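You operate a simulated robot arm through the tools that you are given. There is no shell and no other tool. Be economical: measure what you need, move in short steps, check, and stop when the job is done.

The job below is to be done with a simulated two-armed robot. You get a single attempt, and the scene is never put back.

JOB
Set the bench sensor to light where the rod clamps the blue block.
Fine: clamp the block, slide the sensor till its lamp shows, then let the block go and put it back.

The check looks at the end state, three seconds after you hand in, the way a careful person would. Anything else that was tipped, shoved, dropped, spilled or broken makes it a failure.

ROBOT AND FRAMES
Two 7-joint arms with fingered hands on one trunk, on a base that drives. Base frame: it is fixed to the floor where the robot stands at the start and does not move with it; the origin is under the middle of the robot, x ahead of it, y to its left, z up. Units: m, degrees, N and s.
The left shoulder is at the start at [0.065, 0.17, 1.212], the right one opposite. With the tool pointing down near the work surface each hand reaches from about 0.32 to 0.76 m from the robot's upright axis, wherever it stands, measured 20 degrees to its own side. Places, roughly: back-out valve lever [0.5, 0.6, 1]; base plate top [0.6, 0.2, 0.9]; bench cylinder rod [0.6, 0.2, 0.9]; bench left speed knob [0.5, 0.4, 0.9]; bench sensor block [0.6, 0.3, 1]; front sensor block [0.7, -0.1, 1]. Payload 4 kg a hand.
The TCP of each hand is the grasp point between the finger pads, 0.026 m short of the fingertips. In the tool frame z runs along the fingers and y along their closing line. Largest opening 0.132 m; the body of the gripper starts 0.073 m behind the TCP. The gripper is a hand of 4 fingers: y runs from the thumb to the fingers, the wrist lies at [0, 0, -0.224] in the tool frame, and closing takes about 1.5 s.
Orientation is told as [roll, pitch, yaw] about the base's x, y, z axes, in that order, counted from this pose: with the fingers straight down and closing along the base's y, the tool's x points along the base's -x, its y along +y and its z along -z.

CONTROLS
- The arms move only by the tool jog_arm. It takes "left_series", "right_series" or both (then of equal length, played together; a hand with none holds still); each is a list of rows, each a list of 7 numbers: the turn, a rotation vector about the base's x, y, z in degrees, then the shift along the base's x, y, z in m, then the opening, from 0 (shut) to 1 (fully open). In form: [[rx, ry, rz, x, y, z, grip], ...]. A call has 1 to 8 rows; each row is the pose to reach, as a shift and turn from the pose commanded when the call began. Rows are played at 5 a second. More than 0.05 m and 8.6 degrees between two rows, or a gripper value outside its range, and nothing of the call is played. A pose out of reach is approached as far as the arm can. The call stops where the force on the tool passes 40 N (or 10 N more than at its start, if that is more) or the arm is blocked; 0.2 s more then pass. Each finger travels about 0.108 m/s and halts on what it meets, pressing with about 23 N; the grip force reading is that of the motor and also rises with nothing between the fingers. The clock runs only during rows and for 0.2 s after the last one: add rows that repeat a pose to give the fingers time. It gives the time, the measured TCP pose, the force on the tool (base axes), the opening and the grip force at its end, in the units of the frame above (readings bear some noise), with the torque about the TCP (base axes, N m) and any sound that the robot's microphone picked up, and new pictures: "views" is both (left out), scene, wrist or none (wrist: the cameras of the hands that moved).
- Cameras (640 x 400 px; columns grow to the right, rows downward): "scene" is now at [0.1446, 0.0463, 1.4004]; the picture's right is [0.43, -0.90, 0.00], its down [-0.46, -0.22, -0.86] and it looks along [0.78, 0.37, -0.51] (base axes); focal length 235 px, centre (320, 200). "left" rides on the left gripper at [-0.073, 0.006, -0.094] in its tool frame; the picture's right is [-0.08, -1.00, 0.00], its down [0.79, -0.06, -0.62] and it looks along [0.61, -0.05, 0.79] (tool axes); focal length 230 px, centre (320, 200). "right" rides on the right gripper at [0.073, 0.006, -0.094] in its tool frame; the picture's right is [-0.08, 1.00, 0.00], its down [-0.78, -0.06, -0.62] and it looks along [-0.61, -0.05, 0.79] (tool axes); focal length 230 px, centre (320, 200). There is no depth. A picture from a camera that has moved, and an enlarged one, comes with that camera's place and axes in the base frame and with its lens. The place of the scene camera against the robot may be out by one fixed shift of up to 0.018 m in any direction.
- move_column(by): slides the trunk up (or, below 0, down) by that many m; the arms and the scene camera ride with it, the base frame stays. It gives what a move gives, with no picture.
- steer(legs): drives the robot by 1 to 6 legs, each [ahead, left, turn to the left] in m, m and degrees, along the robot's own axes; the way and the turn of a leg run together, so that a leg with both is an arc; at most 1.5 m and 180 degrees a leg. The arms and the cameras ride along, it lands a little off, and it stops where it bumps. It gives what a move gives, and a new picture of the scene camera.
- preshape(shape, hand): the hand has 4 fingers and takes this shape, open, in about a second: jaw (thumb against the fingers, like two jaws); tri (thumb and two fingers); tip (a fingertip pinch); poke (one finger out to press); point (the index stretched); flat (the hand flat); cup (the hand cupped); fist (a fist). The gripper value then closes the fingers along that shape, each until it touches; the sizes above hold for jaw. It gives what a move gives, with no picture.
- head_to(pan, tilt): turns the head with the scene camera to pan (to the left, within 80 degrees either way) and tilt (down, from -29 to 69), counted from straight ahead of the robot. It gives what a move gives, and a new picture of the scene camera.
- close_up(camera, box): a new picture of the part [left, top, right, bottom] of that camera's present view, enlarged. It takes no simulated time.
- hand_in(): hands the job in; it is judged then, once.

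Go step by step. Nothing tells you exact positions but the pictures and the camera data: compare them with the known pose of the tool, close in by small moves and look again before you grip or let go. The budget is 120 turns and 260 pictures, counting those below and the enlarged ones. Unless the task says otherwise, let go and move clear before handing in, and close with one line.

The tools are called by a JSON object that holds its "method" and its "body". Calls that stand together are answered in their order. jog_arm: Moves the arms, as the interface text tells. Its arguments: {"type":"object","properties":{"left_series":{"type":"array","items":{"type":"array","items":{"type":"number"}}},"right_series":{"type":"array","items":{"type":"array","items":{"type":"number"}}},"views":{"type":"string","enum":["both","scene","wrist","none"]}},"required":[]} The other tools are called the same way: move_column (by) slides the trunk up or down; preshape (shape, hand) gives the hand a shape; steer (legs) drives the base; head_to (pan, tilt) turns the head that bears the scene camera; close_up (camera, box) takes an enlarged picture of a part of a camera's view; hand_in () hands the job in.

At the start:

```text
t: 0.0
left_eef_pos: [0.3971, 0.5066, 1.3077]
left_ee_rot: [0.1, -0.1, 0.0]
left_ft_force: [0.2, -0.6, -0.4]
left_wrist_torque: [0.02, -0.01, -0.02]
left_grip_width: 0.1318
left_finger_force: 0.0
left_shape: jaw
right_eef_pos: [0.3838, 0.0666, 1.2856]
right_ee_rot: [0.0, 0.0, -0.1]
right_ft_force: [0.4, 0.2, 0.8]
right_wrist_torque: [0.02, -0.03, -0.02]
right_grip_width: 0.1319
right_finger_force: 0.2
right_shape: jaw
trunk travel left (down, up): [-0.225, 0.126]
robot x, y, heading: [-0.0024, 0.0018, 0.0]
head pan, tilt: [25.2, 30.7]
```

scene: 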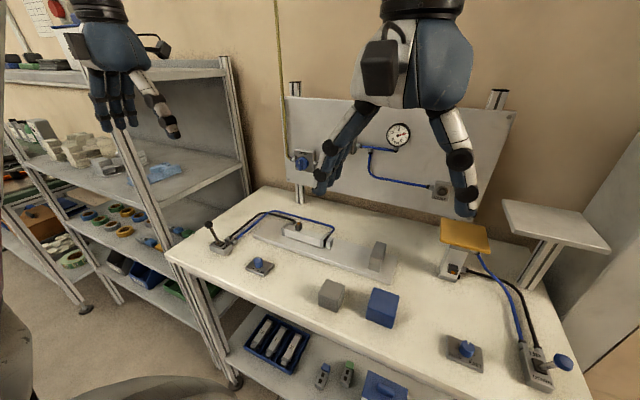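
right: 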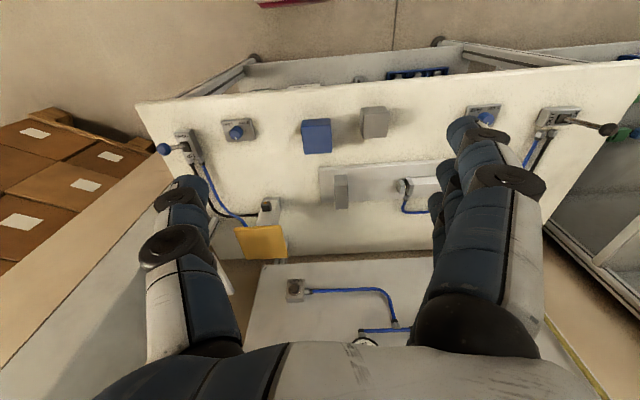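
left: 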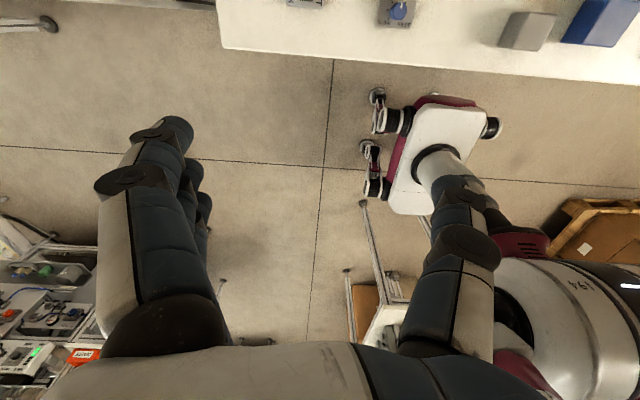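

I see a bench with a base plate carrying a cylinder and a stop, gray and blue blocks, two levers and knobs. I'll enlarge the key parts before moving anything.

{"method": "close_up", "body": {"camera": "scene", "box": [180, 190, 420, 340]}}

{"method": "close_up", "body": {"camera": "scene", "box": [400, 200, 620, 400]}}

{"method": "close_up", "body": {"camera": "right", "box": [140, 80, 640, 280]}}

{"method": "close_up", "body": {"camera": "scene", "box": [270, 80, 530, 240]}}

```text
2.67 times, centred on (300, 265) of scene
camera zoom: at [0.1446, 0.0463, 1.4004], right [0.43, -0.9, 0.0], down [-0.46, -0.22, -0.86], along [0.78, 0.37, -0.51], focal length 626 px, centre (373, 27)
```

zoom: 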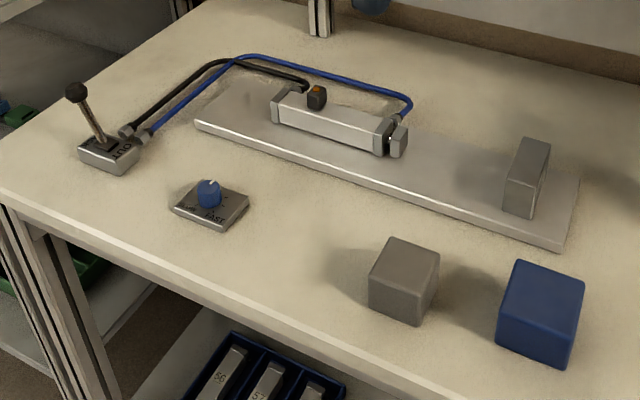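

```text
2.00 times, centred on (510, 300) of scene
camera zoom: at [0.1446, 0.0463, 1.4004], right [0.43, -0.9, 0.0], down [-0.46, -0.22, -0.86], along [0.78, 0.37, -0.51], focal length 469 px, centre (-60, 0)
```

zoom: 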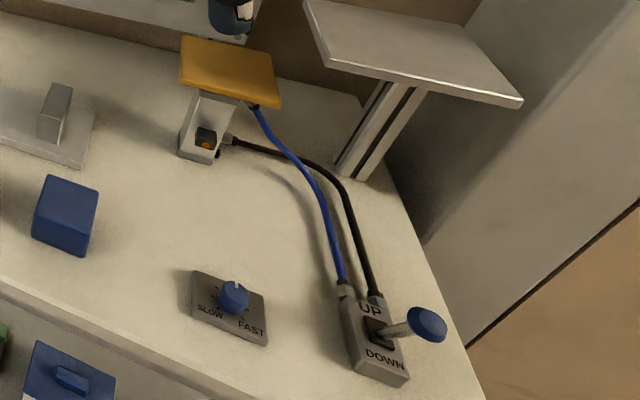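

```text
1.28 times, centred on (390, 180) of right
camera zoom: at [0.3106, 0.0729, 1.3797], right [0.08, 1.0, 0.0], down [0.78, -0.06, 0.62], along [0.61, -0.05, -0.79], focal length 294 px, centre (230, 226)
```

zoom: 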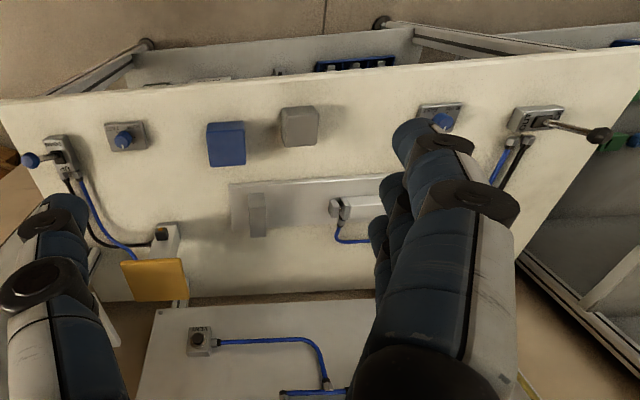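

```text
2.46 times, centred on (400, 160) of scene
camera zoom: at [0.1446, 0.0463, 1.4004], right [0.43, -0.9, 0.0], down [-0.46, -0.22, -0.86], along [0.78, 0.37, -0.51], focal length 578 px, centre (123, 298)
```

zoom: 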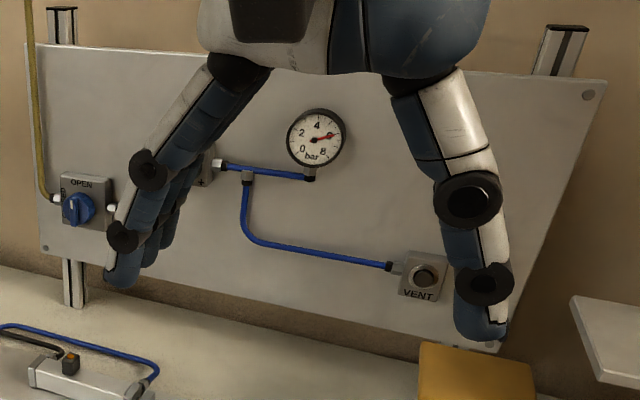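

Air is on (about 6 bar), and the bench cylinder lies along y with its rod toward the stop. I'll look closer at the lever, cylinder and blocks.

{"method": "close_up", "body": {"camera": "scene", "box": [196, 210, 260, 250]}}

{"method": "close_up", "body": {"camera": "scene", "box": [270, 205, 350, 255]}}

{"method": "close_up", "body": {"camera": "scene", "box": [310, 230, 414, 340]}}

{"method": "close_up", "body": {"camera": "right", "box": [280, 90, 460, 220]}}

```text
10.00 times, centred on (228, 230) of scene
camera zoom: at [0.1446, 0.0463, 1.4004], right [0.43, -0.9, 0.0], down [-0.46, -0.22, -0.86], along [0.78, 0.37, -0.51], focal length 2347 px, centre (1240, -100)
```

zoom: 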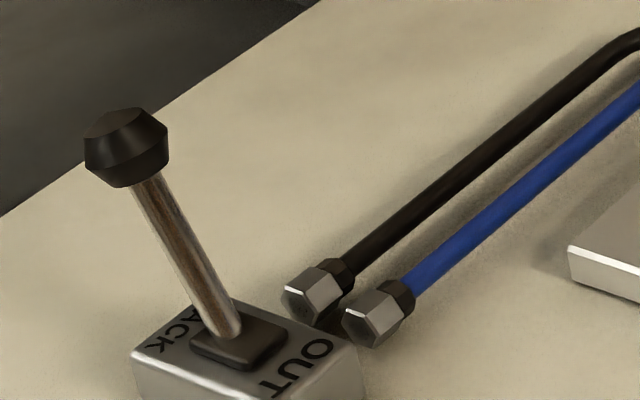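

```text
8.00 times, centred on (310, 230) of scene
camera zoom: at [0.1446, 0.0463, 1.4004], right [0.43, -0.9, 0.0], down [-0.46, -0.22, -0.86], along [0.78, 0.37, -0.51], focal length 1878 px, centre (400, -40)
```

zoom: 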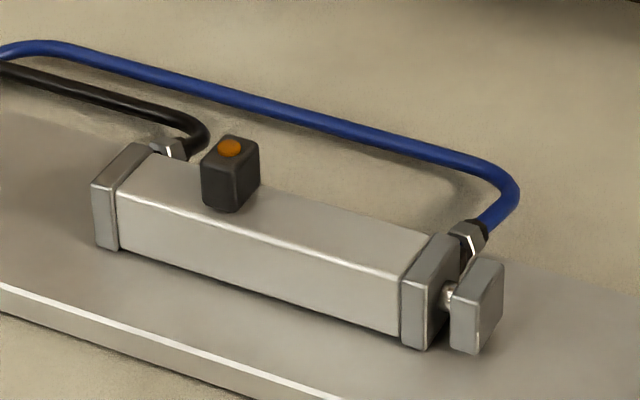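

```text
3.64 times, centred on (362, 285) of scene
camera zoom: at [0.1446, 0.0463, 1.4004], right [0.43, -0.9, 0.0], down [-0.46, -0.22, -0.86], along [0.78, 0.37, -0.51], focal length 854 px, centre (167, -109)
```

zoom: 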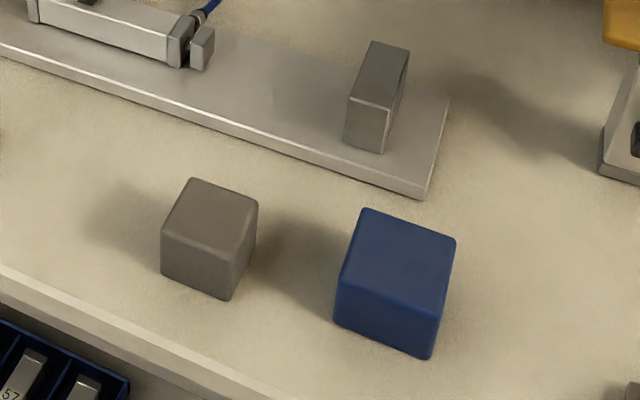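

```text
3.08 times, centred on (370, 155) of right
camera zoom: at [0.3106, 0.0729, 1.3797], right [0.08, 1.0, 0.0], down [0.78, -0.06, 0.62], along [0.61, -0.05, -0.79], focal length 708 px, centre (166, 338)
```

zoom: 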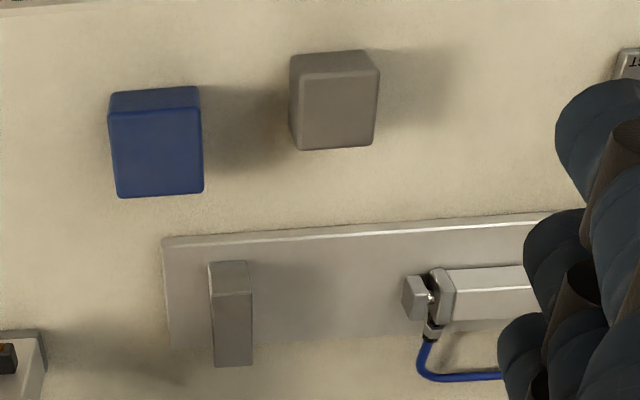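

The lever stands at BACK, so it must swing toward -y for OUT. The block is about 0.055 m wide near (0.495, 0.05), and since the clamp acts along y I'll grip it along x with the right hand, turning that hand first, high up.

{"method": "jog_arm", "body": {"right_series": [[0, 0, 8, 0.01, -0.005, 0, 1], [0, 0, 16, 0.02, -0.01, 0, 1], [0, 0, 24, 0.04, -0.015, 0, 1], [0, 0, 32, 0.05, -0.015, 0, 1], [0, 0, 40, 0.07, -0.015, 0, 1], [0, 0, 48, 0.08, -0.015, 0, 1], [0, 0, 56, 0.1, -0.015, -0.02, 1], [0, 0, 64, 0.11, -0.015, -0.04, 1]], "views": "none"}}

{"method": "jog_arm", "body": {"right_series": [[0, 0, 8, 0, 0, -0.02, 1], [0, 0, 16, 0, 0, -0.04, 1], [0, 0, 23, 0, 0, -0.06, 1], [0, 0, 26, 0, 0, -0.08, 1], [0, 0, 26, 0, 0, -0.08, 1]]}}

```text
t: 1.8
left_eef_pos: [0.3969, 0.5054, 1.3058]
left_ee_rot: [-0.1, 0.0, -0.1]
left_ft_force: [0.6, -0.3, 0.0]
left_wrist_torque: [-0.03, -0.02, -0.01]
left_grip_width: 0.1319
left_finger_force: 0.1
left_shape: jaw
right_eef_pos: [0.4945, 0.0507, 1.2467]
right_ee_rot: [0.0, -0.1, 64.1]
right_ft_force: [0.6, 0.1, -0.4]
right_wrist_torque: [0.01, 0.0, -0.01]
right_grip_width: 0.1319
right_finger_force: 0.0
right_shape: jaw
trunk travel left (down, up): [-0.225, 0.126]
robot x, y, heading: [0.0003, -0.0008, 0.0]
head pan, tilt: [25.2, 30.7]
```

```text
t: 3.0
left_eef_pos: [0.3962, 0.5057, 1.3068]
left_ee_rot: [0.0, 0.0, 0.1]
left_ft_force: [-0.8, 0.4, -0.3]
left_wrist_torque: [-0.02, 0.01, 0.03]
left_grip_width: 0.1317
left_finger_force: 0.0
left_shape: jaw
right_eef_pos: [0.4951, 0.0526, 1.1668]
right_ee_rot: [0.0, 0.0, 90.1]
right_ft_force: [-0.1, -1.1, -0.3]
right_wrist_torque: [0.0, 0.02, 0.01]
right_grip_width: 0.1322
right_finger_force: 0.0
right_shape: jaw
trunk travel left (down, up): [-0.225, 0.126]
robot x, y, heading: [-0.0028, 0.0012, -0.0]
head pan, tilt: [25.2, 30.7]
camera scene: at [0.1443, 0.0462, 1.4005], right [0.43, -0.9, 0.0], down [-0.46, -0.22, -0.86], along [0.78, 0.37, -0.51], focal length 235 px, centre (320, 200)
camera right: at [0.49, -0.0217, 1.2601], right [-1.0, 0.08, 0.0], down [0.06, 0.78, 0.62], along [0.05, 0.62, -0.79], focal length 230 px, centre (320, 200)
```

scene: 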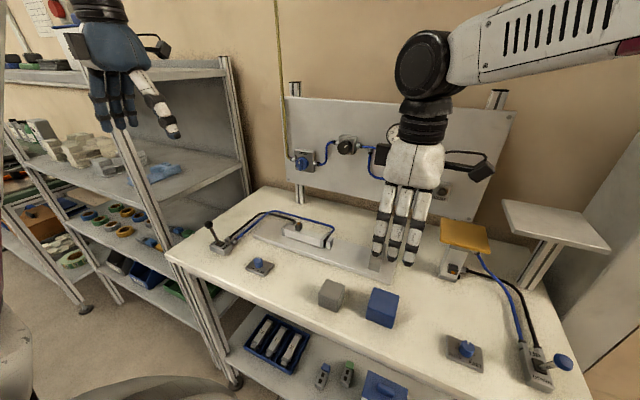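
right: 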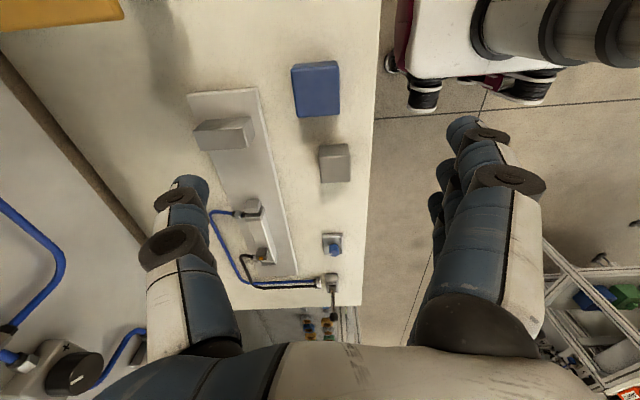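

The right hand is turned with the block below it. I'll zoom to measure the block, stop and rod.

{"method": "close_up", "body": {"camera": "right", "box": [180, 50, 380, 190]}}

{"method": "close_up", "body": {"camera": "right", "box": [180, 170, 380, 310]}}

```text
2.86 times, centred on (280, 120) of right
camera zoom: at [0.49, -0.0217, 1.2601], right [-1.0, 0.08, 0.0], down [0.06, 0.78, 0.62], along [0.05, 0.62, -0.79], focal length 657 px, centre (434, 429)
```

zoom: 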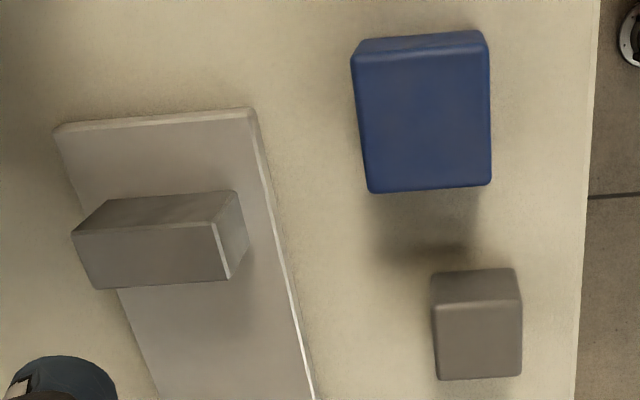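

```text
2.86 times, centred on (280, 240) of right
camera zoom: at [0.49, -0.0217, 1.2601], right [-1.0, 0.08, 0.0], down [0.06, 0.78, 0.62], along [0.05, 0.62, -0.79], focal length 657 px, centre (434, 86)
```

zoom: 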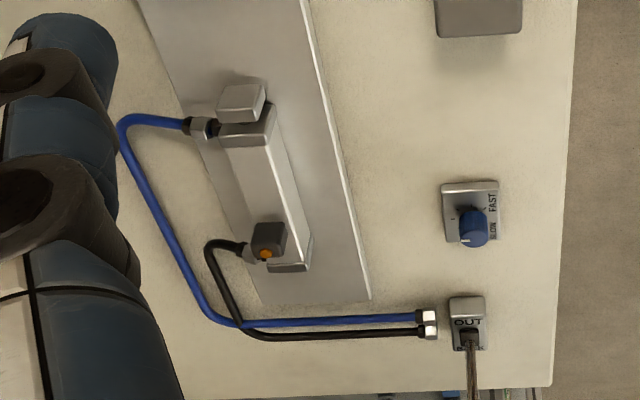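

Triangulated: the block is 0.056 m square, centred at (0.500, 0.053) with its top at 0.945. The stop face is at y≈0.117, the rod pad at y≈0.22 and the plate top at z≈0.904. I'll come down over the block and check.

{"method": "jog_arm", "body": {"right_series": [[0, 0, 0, 0.002, 0, -0.04, 0.7], [0, 0, 0, 0.004, 0, -0.08, 0.7], [0, 0, 0, 0.005, 0, -0.12, 0.7], [0, 0, 0, 0.005, 0, -0.16, 0.7], [0, 0, 0, 0.005, 0, -0.17, 0.7], [0, 0, 0, 0.005, 0, -0.17, 0.7]]}}

{"method": "close_up", "body": {"camera": "scene", "box": [300, 200, 460, 340]}}

```text
t: 4.4
left_eef_pos: [0.3969, 0.5072, 1.3064]
left_ee_rot: [0.0, 0.0, 0.0]
left_ft_force: [0.3, 0.3, -0.2]
left_wrist_torque: [-0.02, -0.01, -0.01]
left_grip_width: 0.1318
left_finger_force: 0.0
left_shape: jaw
right_eef_pos: [0.4983, 0.0518, 0.9946]
right_ee_rot: [0.0, -0.1, 90.0]
right_ft_force: [0.9, 0.0, -0.6]
right_wrist_torque: [0.01, -0.01, -0.02]
right_grip_width: 0.0927
right_finger_force: 0.1
right_shape: jaw
trunk travel left (down, up): [-0.225, 0.126]
robot x, y, heading: [-0.0031, 0.0004, 0.1]
head pan, tilt: [25.2, 30.7]
camera scene: at [0.1447, 0.0465, 1.4004], right [0.43, -0.9, 0.0], down [-0.46, -0.22, -0.86], along [0.78, 0.37, -0.51], focal length 235 px, centre (320, 200)
camera right: at [0.4931, -0.0213, 1.0887], right [-1.0, 0.08, 0.0], down [0.06, 0.79, 0.62], along [0.05, 0.61, -0.79], focal length 230 px, centre (320, 200)
```

scene: 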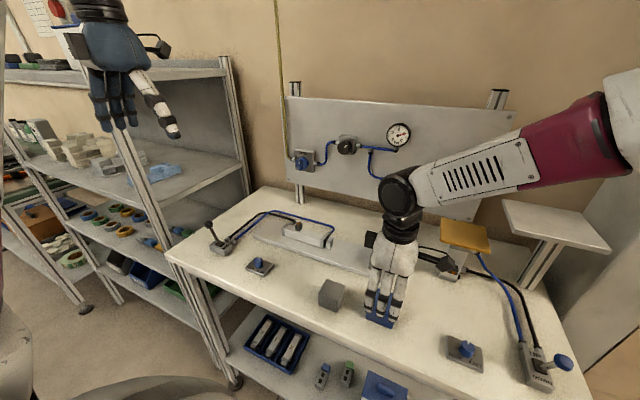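
right: 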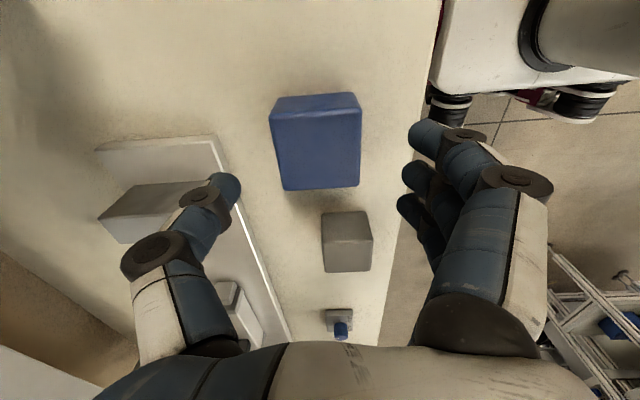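

```text
2.86 times, centred on (380, 270) of scene
camera zoom: at [0.1447, 0.0465, 1.4004], right [0.43, -0.9, 0.0], down [-0.46, -0.22, -0.86], along [0.78, 0.37, -0.51], focal length 671 px, centre (149, 0)
```

zoom: 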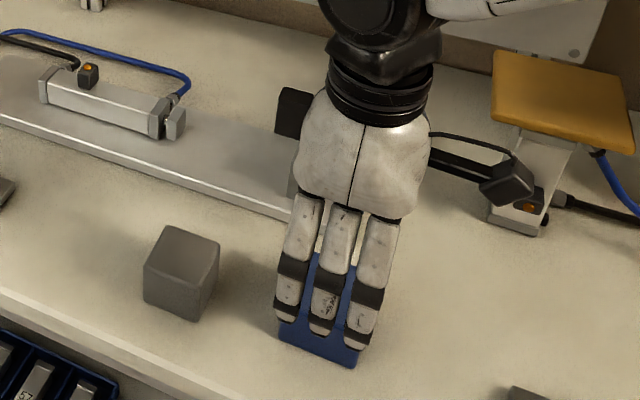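

Block is centred between the open fingers. Going down to grip it.

{"method": "jog_arm", "body": {"right_series": [[0, 0, 0, 0.001, 0, -0.025, 0.7], [0, 0, 0, 0.002, 0, -0.05, 0.7], [0, 0, 0, 0.002, 0, -0.069, 0.7], [0, 0, 0, 0.002, 0, -0.069, 0.7], [0, 0, 0, 0.002, 0, -0.069, 0.3], [0, 0, 0, 0.002, 0, -0.069, 0.3], [0, 0, 0, 0.002, 0, -0.069, 0.3], [0, 0, 0, 0.002, 0, -0.069, 0.3]]}}

```text
t: 6.2
left_eef_pos: [0.3951, 0.5064, 1.3079]
left_ee_rot: [0.0, 0.0, -0.1]
left_ft_force: [-0.1, -0.3, 0.3]
left_wrist_torque: [0.0, -0.01, 0.02]
left_grip_width: 0.1319
left_finger_force: 0.1
left_shape: jaw
right_eef_pos: [0.5005, 0.0509, 0.9266]
right_ee_rot: [0.0, 0.0, 90.0]
right_ft_force: [-3.3, 0.7, 7.8]
right_wrist_torque: [0.04, 0.47, -0.04]
right_grip_width: 0.0545
right_finger_force: 23.2
right_shape: jaw
trunk travel left (down, up): [-0.225, 0.126]
robot x, y, heading: [0.0022, 0.0037, -0.1]
head pan, tilt: [25.2, 30.7]
camera scene: at [0.1437, 0.0464, 1.4005], right [0.43, -0.9, 0.0], down [-0.46, -0.22, -0.86], along [0.78, 0.37, -0.51], focal length 235 px, centre (320, 200)
camera right: at [0.4956, -0.0219, 1.0206], right [-1.0, 0.08, 0.0], down [0.06, 0.78, 0.62], along [0.05, 0.62, -0.79], focal length 230 px, centre (320, 200)
```

scene: 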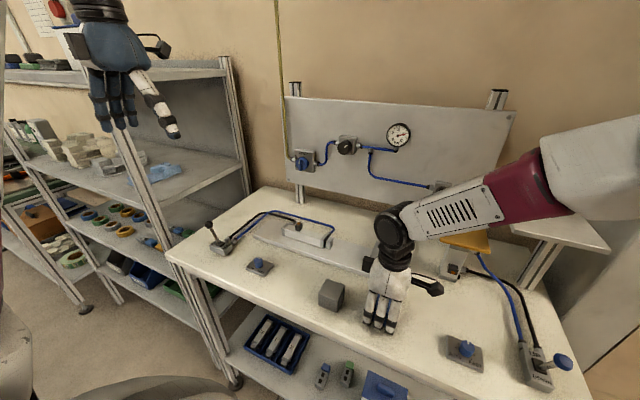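
right: 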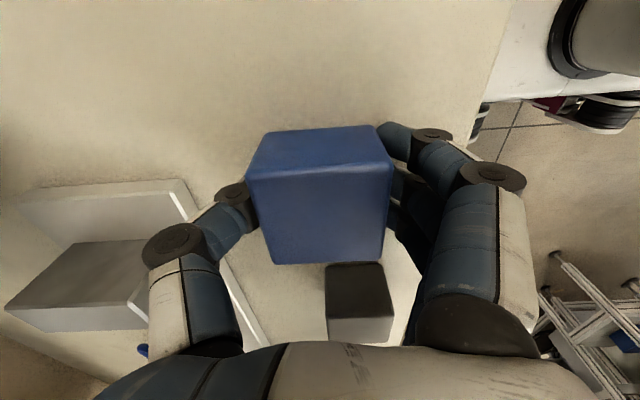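

Gripped (width 0.0545 m). Lifting straight up and checking before moving over the plate.

{"method": "jog_arm", "body": {"right_series": [[0, 0, 0, 0, 0, 0.02, 0.3], [0, 0, 0, 0, 0, 0.06, 0.3], [0, 0, 0, 0, 0, 0.1, 0.3], [0, 0, 0, 0.03, 0.02, 0.115, 0.3], [0, 0, 0, 0.06, 0.04, 0.115, 0.3], [0, 0, 0, 0.09, 0.07, 0.115, 0.3], [0, 0, 0, 0.12, 0.095, 0.115, 0.3], [0, 0, 0, 0.1345, 0.107, 0.115, 0.3]]}}

{"method": "close_up", "body": {"camera": "scene", "box": [260, 160, 440, 280]}}

```text
t: 8.2
left_eef_pos: [0.3969, 0.5064, 1.3066]
left_ee_rot: [0.1, 0.0, -0.1]
left_ft_force: [0.0, -0.4, 0.4]
left_wrist_torque: [-0.02, 0.01, -0.01]
left_grip_width: 0.132
left_finger_force: 0.1
left_shape: jaw
right_eef_pos: [0.6359, 0.0718, 1.0589]
right_ee_rot: [-0.4, -2.2, 83.7]
right_ft_force: [0.3, -1.0, -1.0]
right_wrist_torque: [0.01, -0.02, -0.05]
right_grip_width: 0.0539
right_finger_force: 22.9
right_shape: jaw
right hand out of reach, approached as far as the arm can: row 7, 8
trunk travel left (down, up): [-0.225, 0.126]
robot x, y, heading: [0.0013, -0.002, -0.1]
head pan, tilt: [25.2, 30.7]
stopped in row 8 (right hand): the arm was blocked; the commanded pose is now the measured one
camera scene: at [0.1449, 0.0461, 1.4003], right [0.43, -0.9, 0.0], down [-0.46, -0.22, -0.86], along [0.78, 0.37, -0.51], focal length 235 px, centre (320, 200)
camera right: at [0.6229, -0.0025, 1.1492], right [-0.98, 0.19, 0.0], down [0.14, 0.75, 0.65], along [0.12, 0.63, -0.76], focal length 230 px, centre (320, 200)
```

scene: 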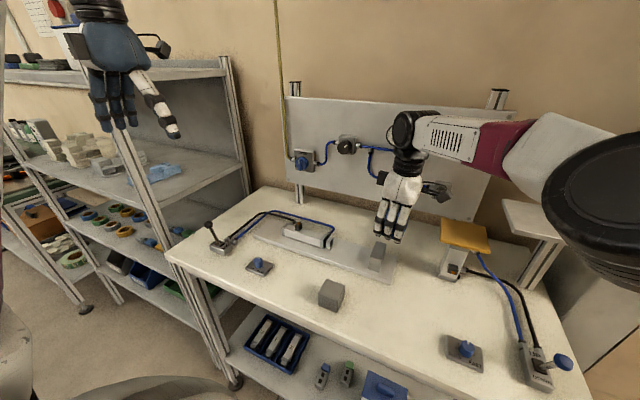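
right: 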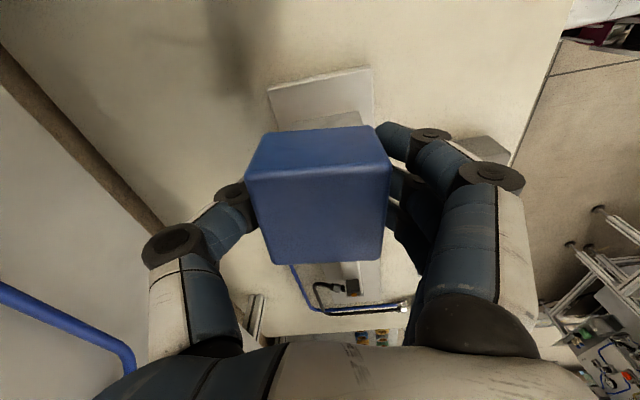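

```text
3.33 times, centred on (350, 220) of scene
camera zoom: at [0.1449, 0.0461, 1.4003], right [0.43, -0.9, 0.0], down [-0.46, -0.22, -0.86], along [0.78, 0.37, -0.51], focal length 782 px, centre (220, 133)
```

zoom: 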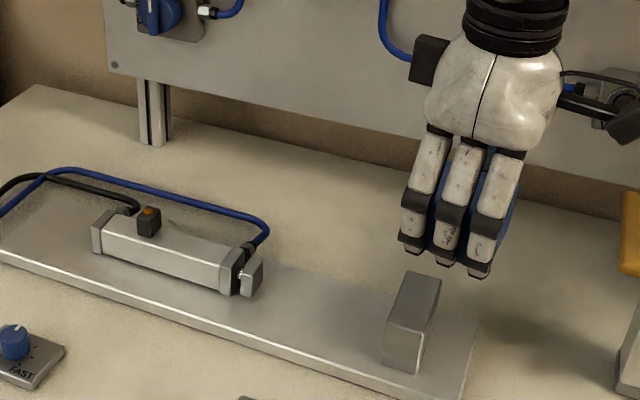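

The right arm runs out of reach short of the clamp spot at (0.635, 0.158), with the block held safely above the plate. Driving the base about 0.12 m left brings everything in reach.

{"method": "steer", "body": {"legs": [[0, 0.12, 0]]}}

```text
t: 9.9
left_eef_pos: [0.396, 0.623, 1.3069]
left_ee_rot: [0.1, 0.0, 0.1]
left_ft_force: [0.0, 0.0, 0.2]
left_wrist_torque: [0.01, 0.03, -0.04]
left_grip_width: 0.1319
left_finger_force: 0.0
left_shape: jaw
right_eef_pos: [0.6364, 0.1902, 1.0591]
right_ee_rot: [-0.3, -2.1, 83.8]
right_ft_force: [0.4, -1.0, -1.8]
right_wrist_torque: [-0.01, 0.01, 0.05]
right_grip_width: 0.0535
right_finger_force: 22.6
right_shape: jaw
trunk travel left (down, up): [-0.225, 0.126]
robot x, y, heading: [0.0011, 0.1137, 0.2]
head pan, tilt: [25.2, 30.7]
camera scene: at [0.1445, 0.1633, 1.4004], right [0.43, -0.9, 0.0], down [-0.46, -0.22, -0.86], along [0.78, 0.37, -0.51], focal length 235 px, centre (320, 200)
```

scene: 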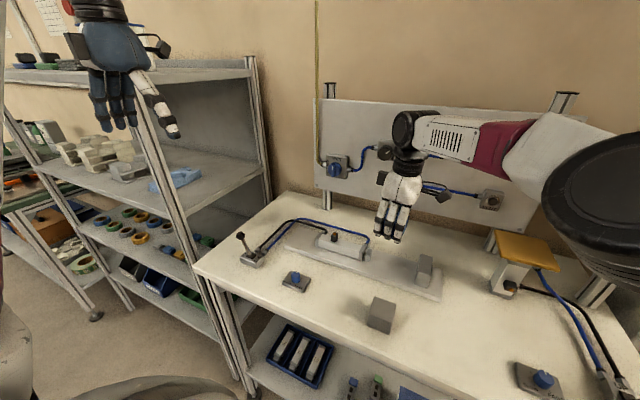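

The hand is now over the gap. Squaring it back to 90° and centring at (0.635, 0.157), well above the plate, before looking.

{"method": "jog_arm", "body": {"right_series": [[-1, 0.2, 3, -0.001, -0.01, -0.005, 0.3], [-2.06, 0.5, 6.2, -0.0014, -0.02, -0.01, 0.3], [-2.06, 0.5, 6.2, -0.0014, -0.0332, -0.02, 0.3], [-2.06, 0.5, 6.2, -0.0014, -0.0332, -0.045, 0.3], [-2.06, 0.5, 6.2, -0.0014, -0.0332, -0.045, 0.3]]}}

{"method": "close_up", "body": {"camera": "scene", "box": [340, 180, 460, 300]}}

```text
t: 11.1
left_eef_pos: [0.396, 0.6218, 1.3066]
left_ee_rot: [0.0, -0.1, 0.1]
left_ft_force: [-0.1, -0.1, -0.3]
left_wrist_torque: [0.01, 0.0, 0.0]
left_grip_width: 0.1316
left_finger_force: 0.0
left_shape: jaw
right_eef_pos: [0.6354, 0.1575, 1.0144]
right_ee_rot: [0.0, -0.1, 90.2]
right_ft_force: [-0.2, 0.4, -2.2]
right_wrist_torque: [0.01, -0.03, -0.03]
right_grip_width: 0.0544
right_finger_force: 23.0
right_shape: jaw
trunk travel left (down, up): [-0.225, 0.126]
robot x, y, heading: [0.0002, 0.1169, 0.1]
head pan, tilt: [25.2, 30.7]
camera scene: at [0.1441, 0.1624, 1.4005], right [0.43, -0.9, 0.0], down [-0.46, -0.22, -0.86], along [0.78, 0.37, -0.51], focal length 235 px, centre (320, 200)
camera right: at [0.6305, 0.0852, 1.1083], right [-1.0, 0.08, 0.0], down [0.06, 0.78, 0.62], along [0.05, 0.62, -0.79], focal length 230 px, centre (320, 200)
```

scene: 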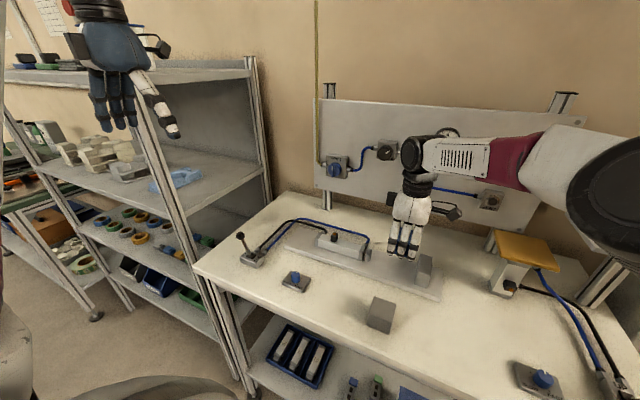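
right: 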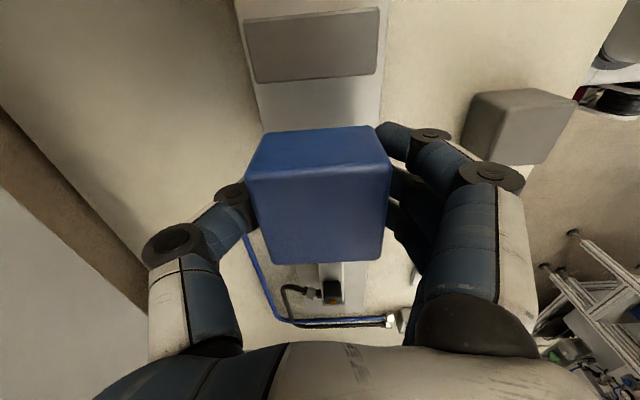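

```text
3.33 times, centred on (400, 240) of scene
camera zoom: at [0.1441, 0.1624, 1.4005], right [0.43, -0.9, 0.0], down [-0.46, -0.22, -0.86], along [0.78, 0.37, -0.51], focal length 782 px, centre (53, 67)
```

zoom: 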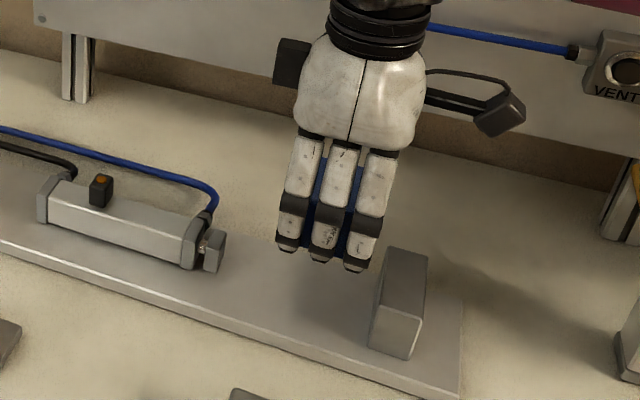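

The stop face reads y≈0.114, so the block (0.131–0.187) fits between it and the pad at 0.22. Lowering onto the plate and looking before letting go.

{"method": "jog_arm", "body": {"right_series": [[0, 0, 0, -0.003, 0, -0.02, 0.3], [0, 0, 0, -0.003, 0, -0.04, 0.3], [0, 0, 0, -0.003, 0, -0.055, 0.3], [0, 0, 0, -0.003, 0, -0.065, 0.3], [0, 0, 0, -0.003, 0, -0.07, 0.3], [0, 0, 0, -0.003, 0, -0.07, 0.3]]}}

{"method": "close_up", "body": {"camera": "scene", "box": [340, 200, 460, 300]}}

```text
t: 12.5
left_eef_pos: [0.3963, 0.6227, 1.3069]
left_ee_rot: [-0.1, -0.1, 0.1]
left_ft_force: [0.4, 0.0, 0.7]
left_wrist_torque: [0.0, 0.0, 0.0]
left_grip_width: 0.1316
left_finger_force: 0.2
left_shape: jaw
right_eef_pos: [0.6327, 0.1575, 0.9431]
right_ee_rot: [0.0, -0.1, 90.1]
right_ft_force: [1.6, 1.4, 2.8]
right_wrist_torque: [0.01, 0.14, -0.02]
right_grip_width: 0.054
right_finger_force: 22.6
right_shape: jaw
trunk travel left (down, up): [-0.225, 0.126]
robot x, y, heading: [-0.0011, 0.1166, 0.2]
head pan, tilt: [25.2, 30.7]
camera scene: at [0.1441, 0.1629, 1.4005], right [0.43, -0.9, 0.0], down [-0.46, -0.22, -0.86], along [0.78, 0.37, -0.51], focal length 235 px, centre (320, 200)
camera right: at [0.6265, 0.0846, 1.0366], right [-1.0, 0.08, 0.0], down [0.06, 0.78, 0.62], along [0.05, 0.62, -0.79], focal length 230 px, centre (320, 200)
```

scene: 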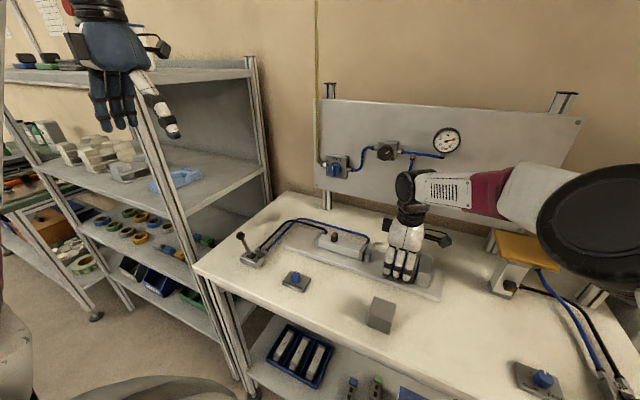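
right: 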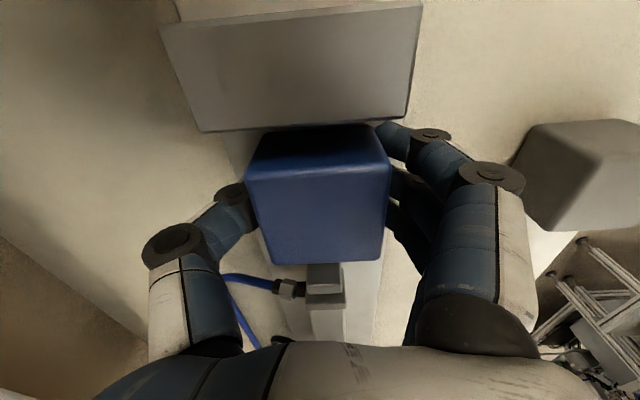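

```text
4.00 times, centred on (400, 250) of scene
camera zoom: at [0.1441, 0.1629, 1.4005], right [0.43, -0.9, 0.0], down [-0.46, -0.22, -0.86], along [0.78, 0.37, -0.51], focal length 939 px, centre (0, 0)
```

zoom: 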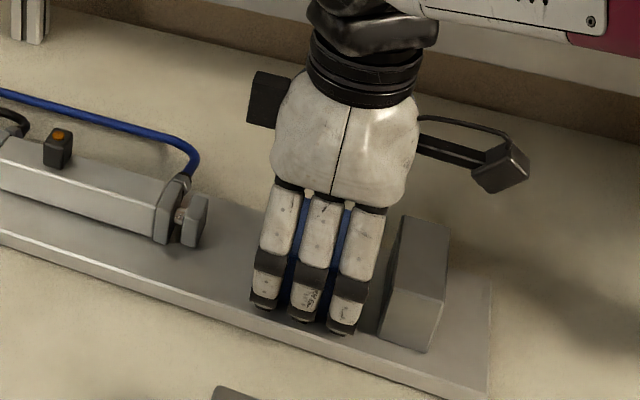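

The plate contact shows in the force. Letting go gently, then rising straight up.

{"method": "jog_arm", "body": {"right_series": [[0, 0, 0, 0, 0, -0.001, 0.5], [0, 0, 0, 0, 0, -0.001, 0.7], [0, 0, 0, 0, 0, -0.001, 0.7], [0, 0, 0, 0, 0, 0.03, 0.7], [0, 0, 0, 0, 0, 0.07, 0.7], [0, 0, 0, 0, 0, 0.11, 0.7], [0, 0, 0, 0, 0, 0.15, 0.7], [0, 0, 0, 0, 0, 0.15, 0.7]]}}

{"method": "close_up", "body": {"camera": "scene", "box": [300, 200, 460, 300]}}

```text
t: 14.3
left_eef_pos: [0.396, 0.6229, 1.3076]
left_ee_rot: [0.1, 0.0, 0.1]
left_ft_force: [0.2, -0.6, 0.2]
left_wrist_torque: [0.0, 0.0, -0.03]
left_grip_width: 0.1318
left_finger_force: 0.0
left_shape: jaw
right_eef_pos: [0.6319, 0.1569, 1.0958]
right_ee_rot: [0.0, -0.1, 90.1]
right_ft_force: [0.6, -0.4, 1.0]
right_wrist_torque: [0.0, 0.01, 0.0]
right_grip_width: 0.0918
right_finger_force: 0.1
right_shape: jaw
trunk travel left (down, up): [-0.225, 0.126]
robot x, y, heading: [0.0012, 0.1181, 0.4]
head pan, tilt: [25.2, 30.7]
camera scene: at [0.1448, 0.1627, 1.4003], right [0.43, -0.9, 0.0], down [-0.46, -0.22, -0.86], along [0.78, 0.37, -0.51], focal length 235 px, centre (320, 200)
camera right: at [0.6267, 0.0843, 1.1888], right [-1.0, 0.08, 0.0], down [0.06, 0.78, 0.62], along [0.05, 0.62, -0.79], focal length 230 px, centre (320, 200)
```

scene: 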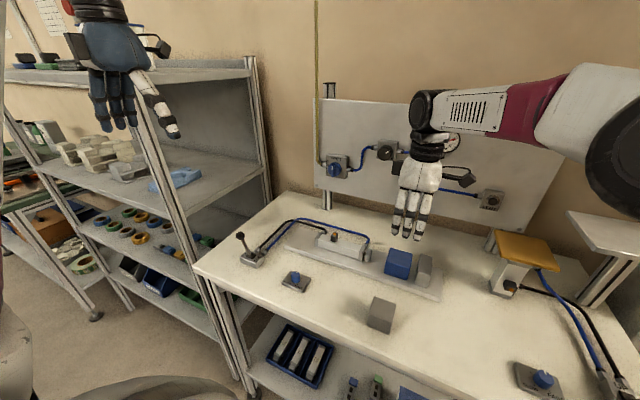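
right: 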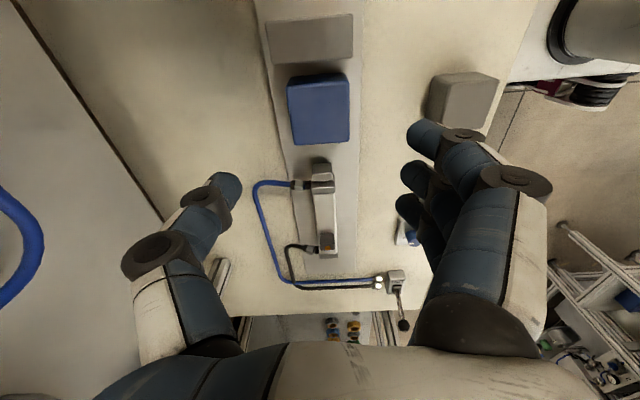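

```text
4.00 times, centred on (380, 250) of scene
camera zoom: at [0.1448, 0.1627, 1.4003], right [0.43, -0.9, 0.0], down [-0.46, -0.22, -0.86], along [0.78, 0.37, -0.51], focal length 939 px, centre (80, 0)
```

zoom: 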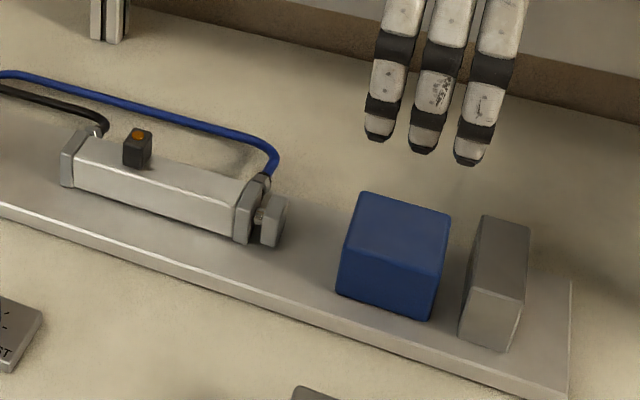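

The block stands on the plate by the stop. Now the right hand backs off to keep a view, and the left hand goes above the lever knob at about (0.50, 0.57, 0.99).

{"method": "jog_arm", "body": {"right_series": [[0, 0, 0, 0, -0.03, 0.01, 0.7], [0, 0, 0, -0.02, -0.06, 0.02, 0.7], [0, 0, 0, -0.02, -0.08, 0.03, 0.7], [0, 0, 0, -0.02, -0.08, 0.03, 0.7], [0, 0, 0, -0.02, -0.08, 0.03, 0.7], [0, 0, 0, -0.02, -0.08, 0.03, 0.7]], "left_series": [[0, 0, 0, 0.03, -0.01, -0.03, 0.5], [0, 0, 0, 0.06, -0.025, -0.07, 0.5], [0, 0, 0, 0.09, -0.04, -0.11, 0.5], [0, 0, 0, 0.107, -0.05, -0.15, 0.5], [0, 0, 0, 0.107, -0.052, -0.19, 0.5], [0, 0, 0, 0.107, -0.052, -0.207, 0.5]]}}

{"method": "close_up", "body": {"camera": "scene", "box": [200, 140, 340, 280]}}

```text
refused: row 2 steps farther than a row can; nothing moved
```

```text
2.86 times, centred on (270, 210) of scene
camera zoom: at [0.1448, 0.1627, 1.4003], right [0.43, -0.9, 0.0], down [-0.46, -0.22, -0.86], along [0.78, 0.37, -0.51], focal length 671 px, centre (463, 171)
```

zoom: 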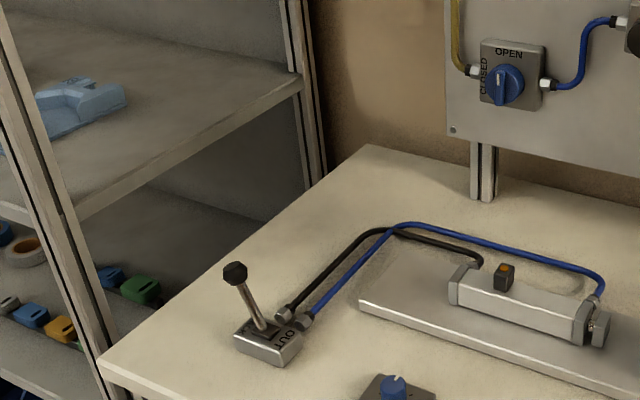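

The step between rows was just too long. Repeating with shorter rows.

{"method": "jog_arm", "body": {"right_series": [[0, 0, 0, 0, -0.02, 0.01, 0.7], [0, 0, 0, -0.01, -0.04, 0.02, 0.7], [0, 0, 0, -0.02, -0.06, 0.03, 0.7], [0, 0, 0, -0.02, -0.08, 0.03, 0.7], [0, 0, 0, -0.02, -0.08, 0.03, 0.7], [0, 0, 0, -0.02, -0.08, 0.03, 0.7], [0, 0, 0, -0.02, -0.08, 0.03, 0.7], [0, 0, 0, -0.02, -0.08, 0.03, 0.7]], "left_series": [[0, 0, 0, 0.025, -0.01, -0.025, 0.5], [0, 0, 0, 0.05, -0.02, -0.05, 0.5], [0, 0, 0, 0.075, -0.03, -0.08, 0.5], [0, 0, 0, 0.1, -0.04, -0.11, 0.5], [0, 0, 0, 0.107, -0.05, -0.14, 0.5], [0, 0, 0, 0.107, -0.052, -0.175, 0.5], [0, 0, 0, 0.107, -0.052, -0.207, 0.5], [0, 0, 0, 0.107, -0.052, -0.207, 0.5]]}}

{"method": "close_up", "body": {"camera": "scene", "box": [200, 140, 340, 280]}}

{"method": "close_up", "body": {"camera": "right", "box": [260, 120, 460, 320]}}

```text
t: 16.1
left_eef_pos: [0.502, 0.5649, 1.0961]
left_ee_rot: [0.0, -0.1, 0.2]
left_ft_force: [-0.1, -0.4, 0.1]
left_wrist_torque: [-0.01, 0.04, -0.01]
left_grip_width: 0.0667
left_finger_force: 0.0
left_shape: jaw
right_eef_pos: [0.6095, 0.0759, 1.1256]
right_ee_rot: [0.2, 0.0, 90.2]
right_ft_force: [0.1, 0.6, 0.0]
right_wrist_torque: [0.0, 0.01, 0.03]
right_grip_width: 0.0921
right_finger_force: 0.1
right_shape: jaw
trunk travel left (down, up): [-0.225, 0.126]
robot x, y, heading: [-0.0029, 0.1184, 0.2]
head pan, tilt: [25.2, 30.7]
camera scene: at [0.1439, 0.1625, 1.4005], right [0.43, -0.9, 0.0], down [-0.46, -0.22, -0.86], along [0.78, 0.37, -0.51], focal length 235 px, centre (320, 200)
camera right: at [0.6048, 0.0029, 1.2184], right [-1.0, 0.08, 0.0], down [0.06, 0.78, 0.62], along [0.05, 0.62, -0.79], focal length 230 px, centre (320, 200)
camera left: at [0.5759, 0.5713, 1.189], right [0.08, -1.0, 0.0], down [-0.79, -0.06, 0.62], along [-0.61, -0.05, -0.79], focal length 230 px, centre (320, 200)
```

scene: 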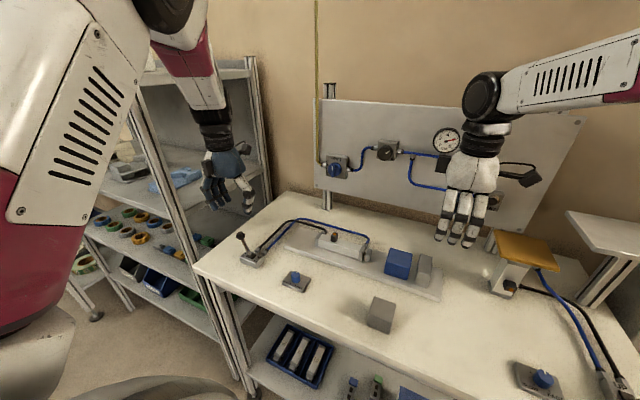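
right: 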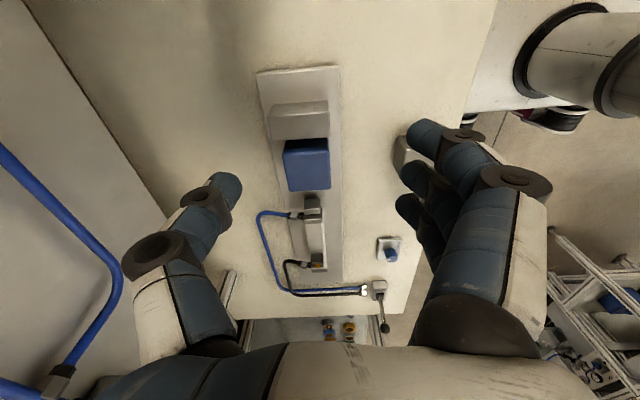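
left: 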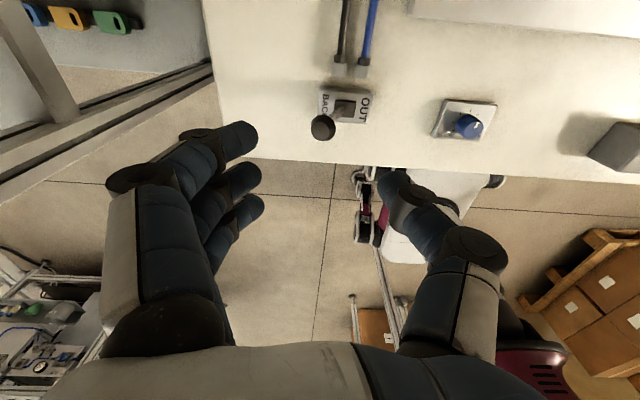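

```text
2.86 times, centred on (270, 210) of scene
camera zoom: at [0.1439, 0.1625, 1.4005], right [0.43, -0.9, 0.0], down [-0.46, -0.22, -0.86], along [0.78, 0.37, -0.51], focal length 671 px, centre (463, 171)
```

zoom: 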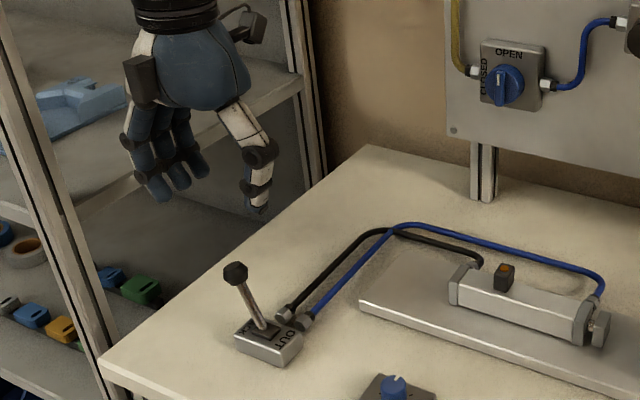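

```text
2.00 times, centred on (360, 220) of right
camera zoom: at [0.6048, 0.0029, 1.2184], right [-1.0, 0.08, 0.0], down [0.06, 0.78, 0.62], along [0.05, 0.62, -0.79], focal length 460 px, centre (240, 160)
```

zoom: 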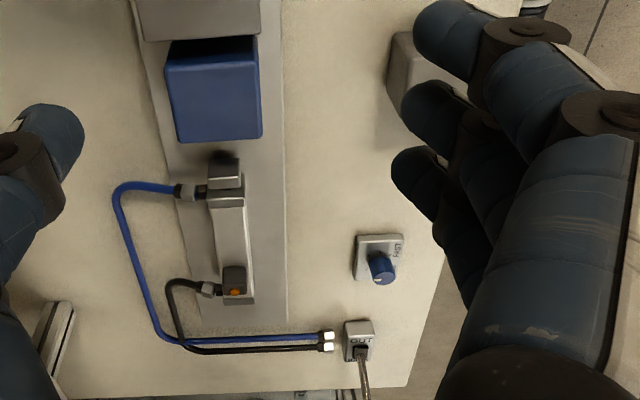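

The left wrist view puts the knob at (0.502, 0.563) over a pivot at y≈0.536, about a 20° tilt. I'll straddle the knob, then narrow the fingers and look before pushing.

{"method": "jog_arm", "body": {"left_series": [[0, 0, 0, 0, -0.001, -0.03, 0.5], [0, 0, 0, 0, -0.001, -0.06, 0.5], [0, 0, 0, 0, -0.001, -0.09, 0.5], [0, 0, 0, 0, -0.001, -0.11, 0.5], [0, 0, 0, 0, -0.001, -0.11, 0.34], [0, 0, 0, 0, -0.001, -0.11, 0.34]]}}

{"method": "close_up", "body": {"camera": "scene", "box": [180, 140, 320, 280]}}

```text
t: 17.5
left_eef_pos: [0.5035, 0.5696, 0.9881]
left_ee_rot: [0.0, 0.1, 0.1]
left_ft_force: [0.1, -0.3, -0.2]
left_wrist_torque: [0.01, -0.01, -0.02]
left_grip_width: 0.0453
left_finger_force: 0.0
left_shape: jaw
right_eef_pos: [0.6111, 0.0764, 1.1243]
right_ee_rot: [0.0, -0.2, 90.1]
right_ft_force: [0.3, -0.7, -0.2]
right_wrist_torque: [0.01, -0.01, 0.0]
right_grip_width: 0.0917
right_finger_force: 0.1
right_shape: jaw
trunk travel left (down, up): [-0.225, 0.126]
robot x, y, heading: [0.0003, 0.1173, 0.3]
head pan, tilt: [25.2, 30.7]
camera scene: at [0.1444, 0.1629, 1.4004], right [0.43, -0.9, 0.0], down [-0.46, -0.22, -0.86], along [0.78, 0.37, -0.51], focal length 235 px, centre (320, 200)
camera left: at [0.5756, 0.5752, 1.0814], right [0.08, -1.0, 0.0], down [-0.79, -0.06, 0.62], along [-0.61, -0.05, -0.79], focal length 230 px, centre (320, 200)
```

scene: 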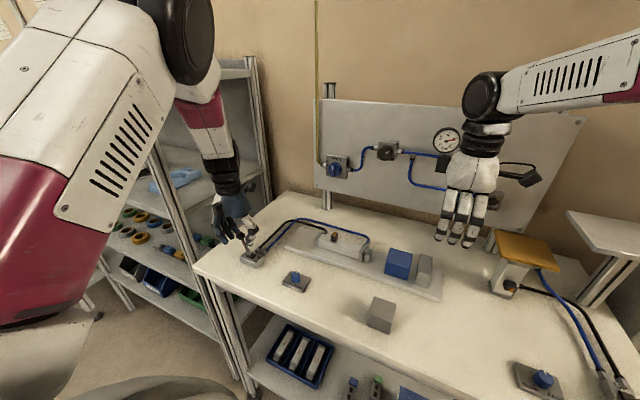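
left: 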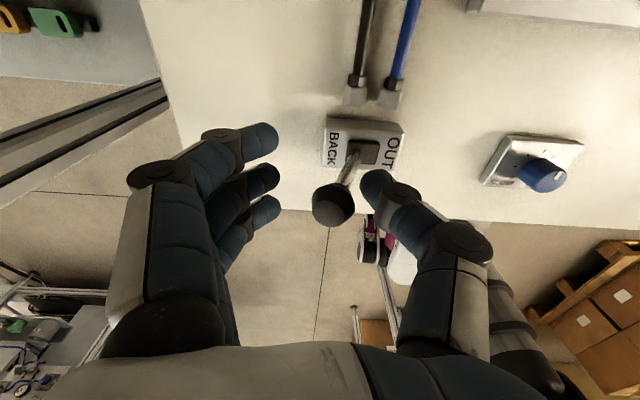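

```text
2.86 times, centred on (250, 210) of scene
camera zoom: at [0.1444, 0.1629, 1.4004], right [0.43, -0.9, 0.0], down [-0.46, -0.22, -0.86], along [0.78, 0.37, -0.51], focal length 671 px, centre (520, 171)
```

zoom: 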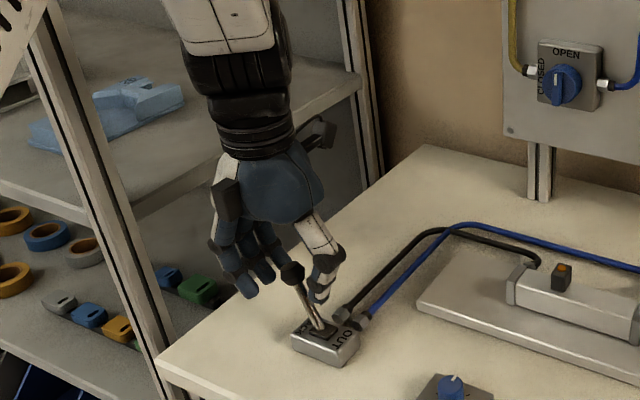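

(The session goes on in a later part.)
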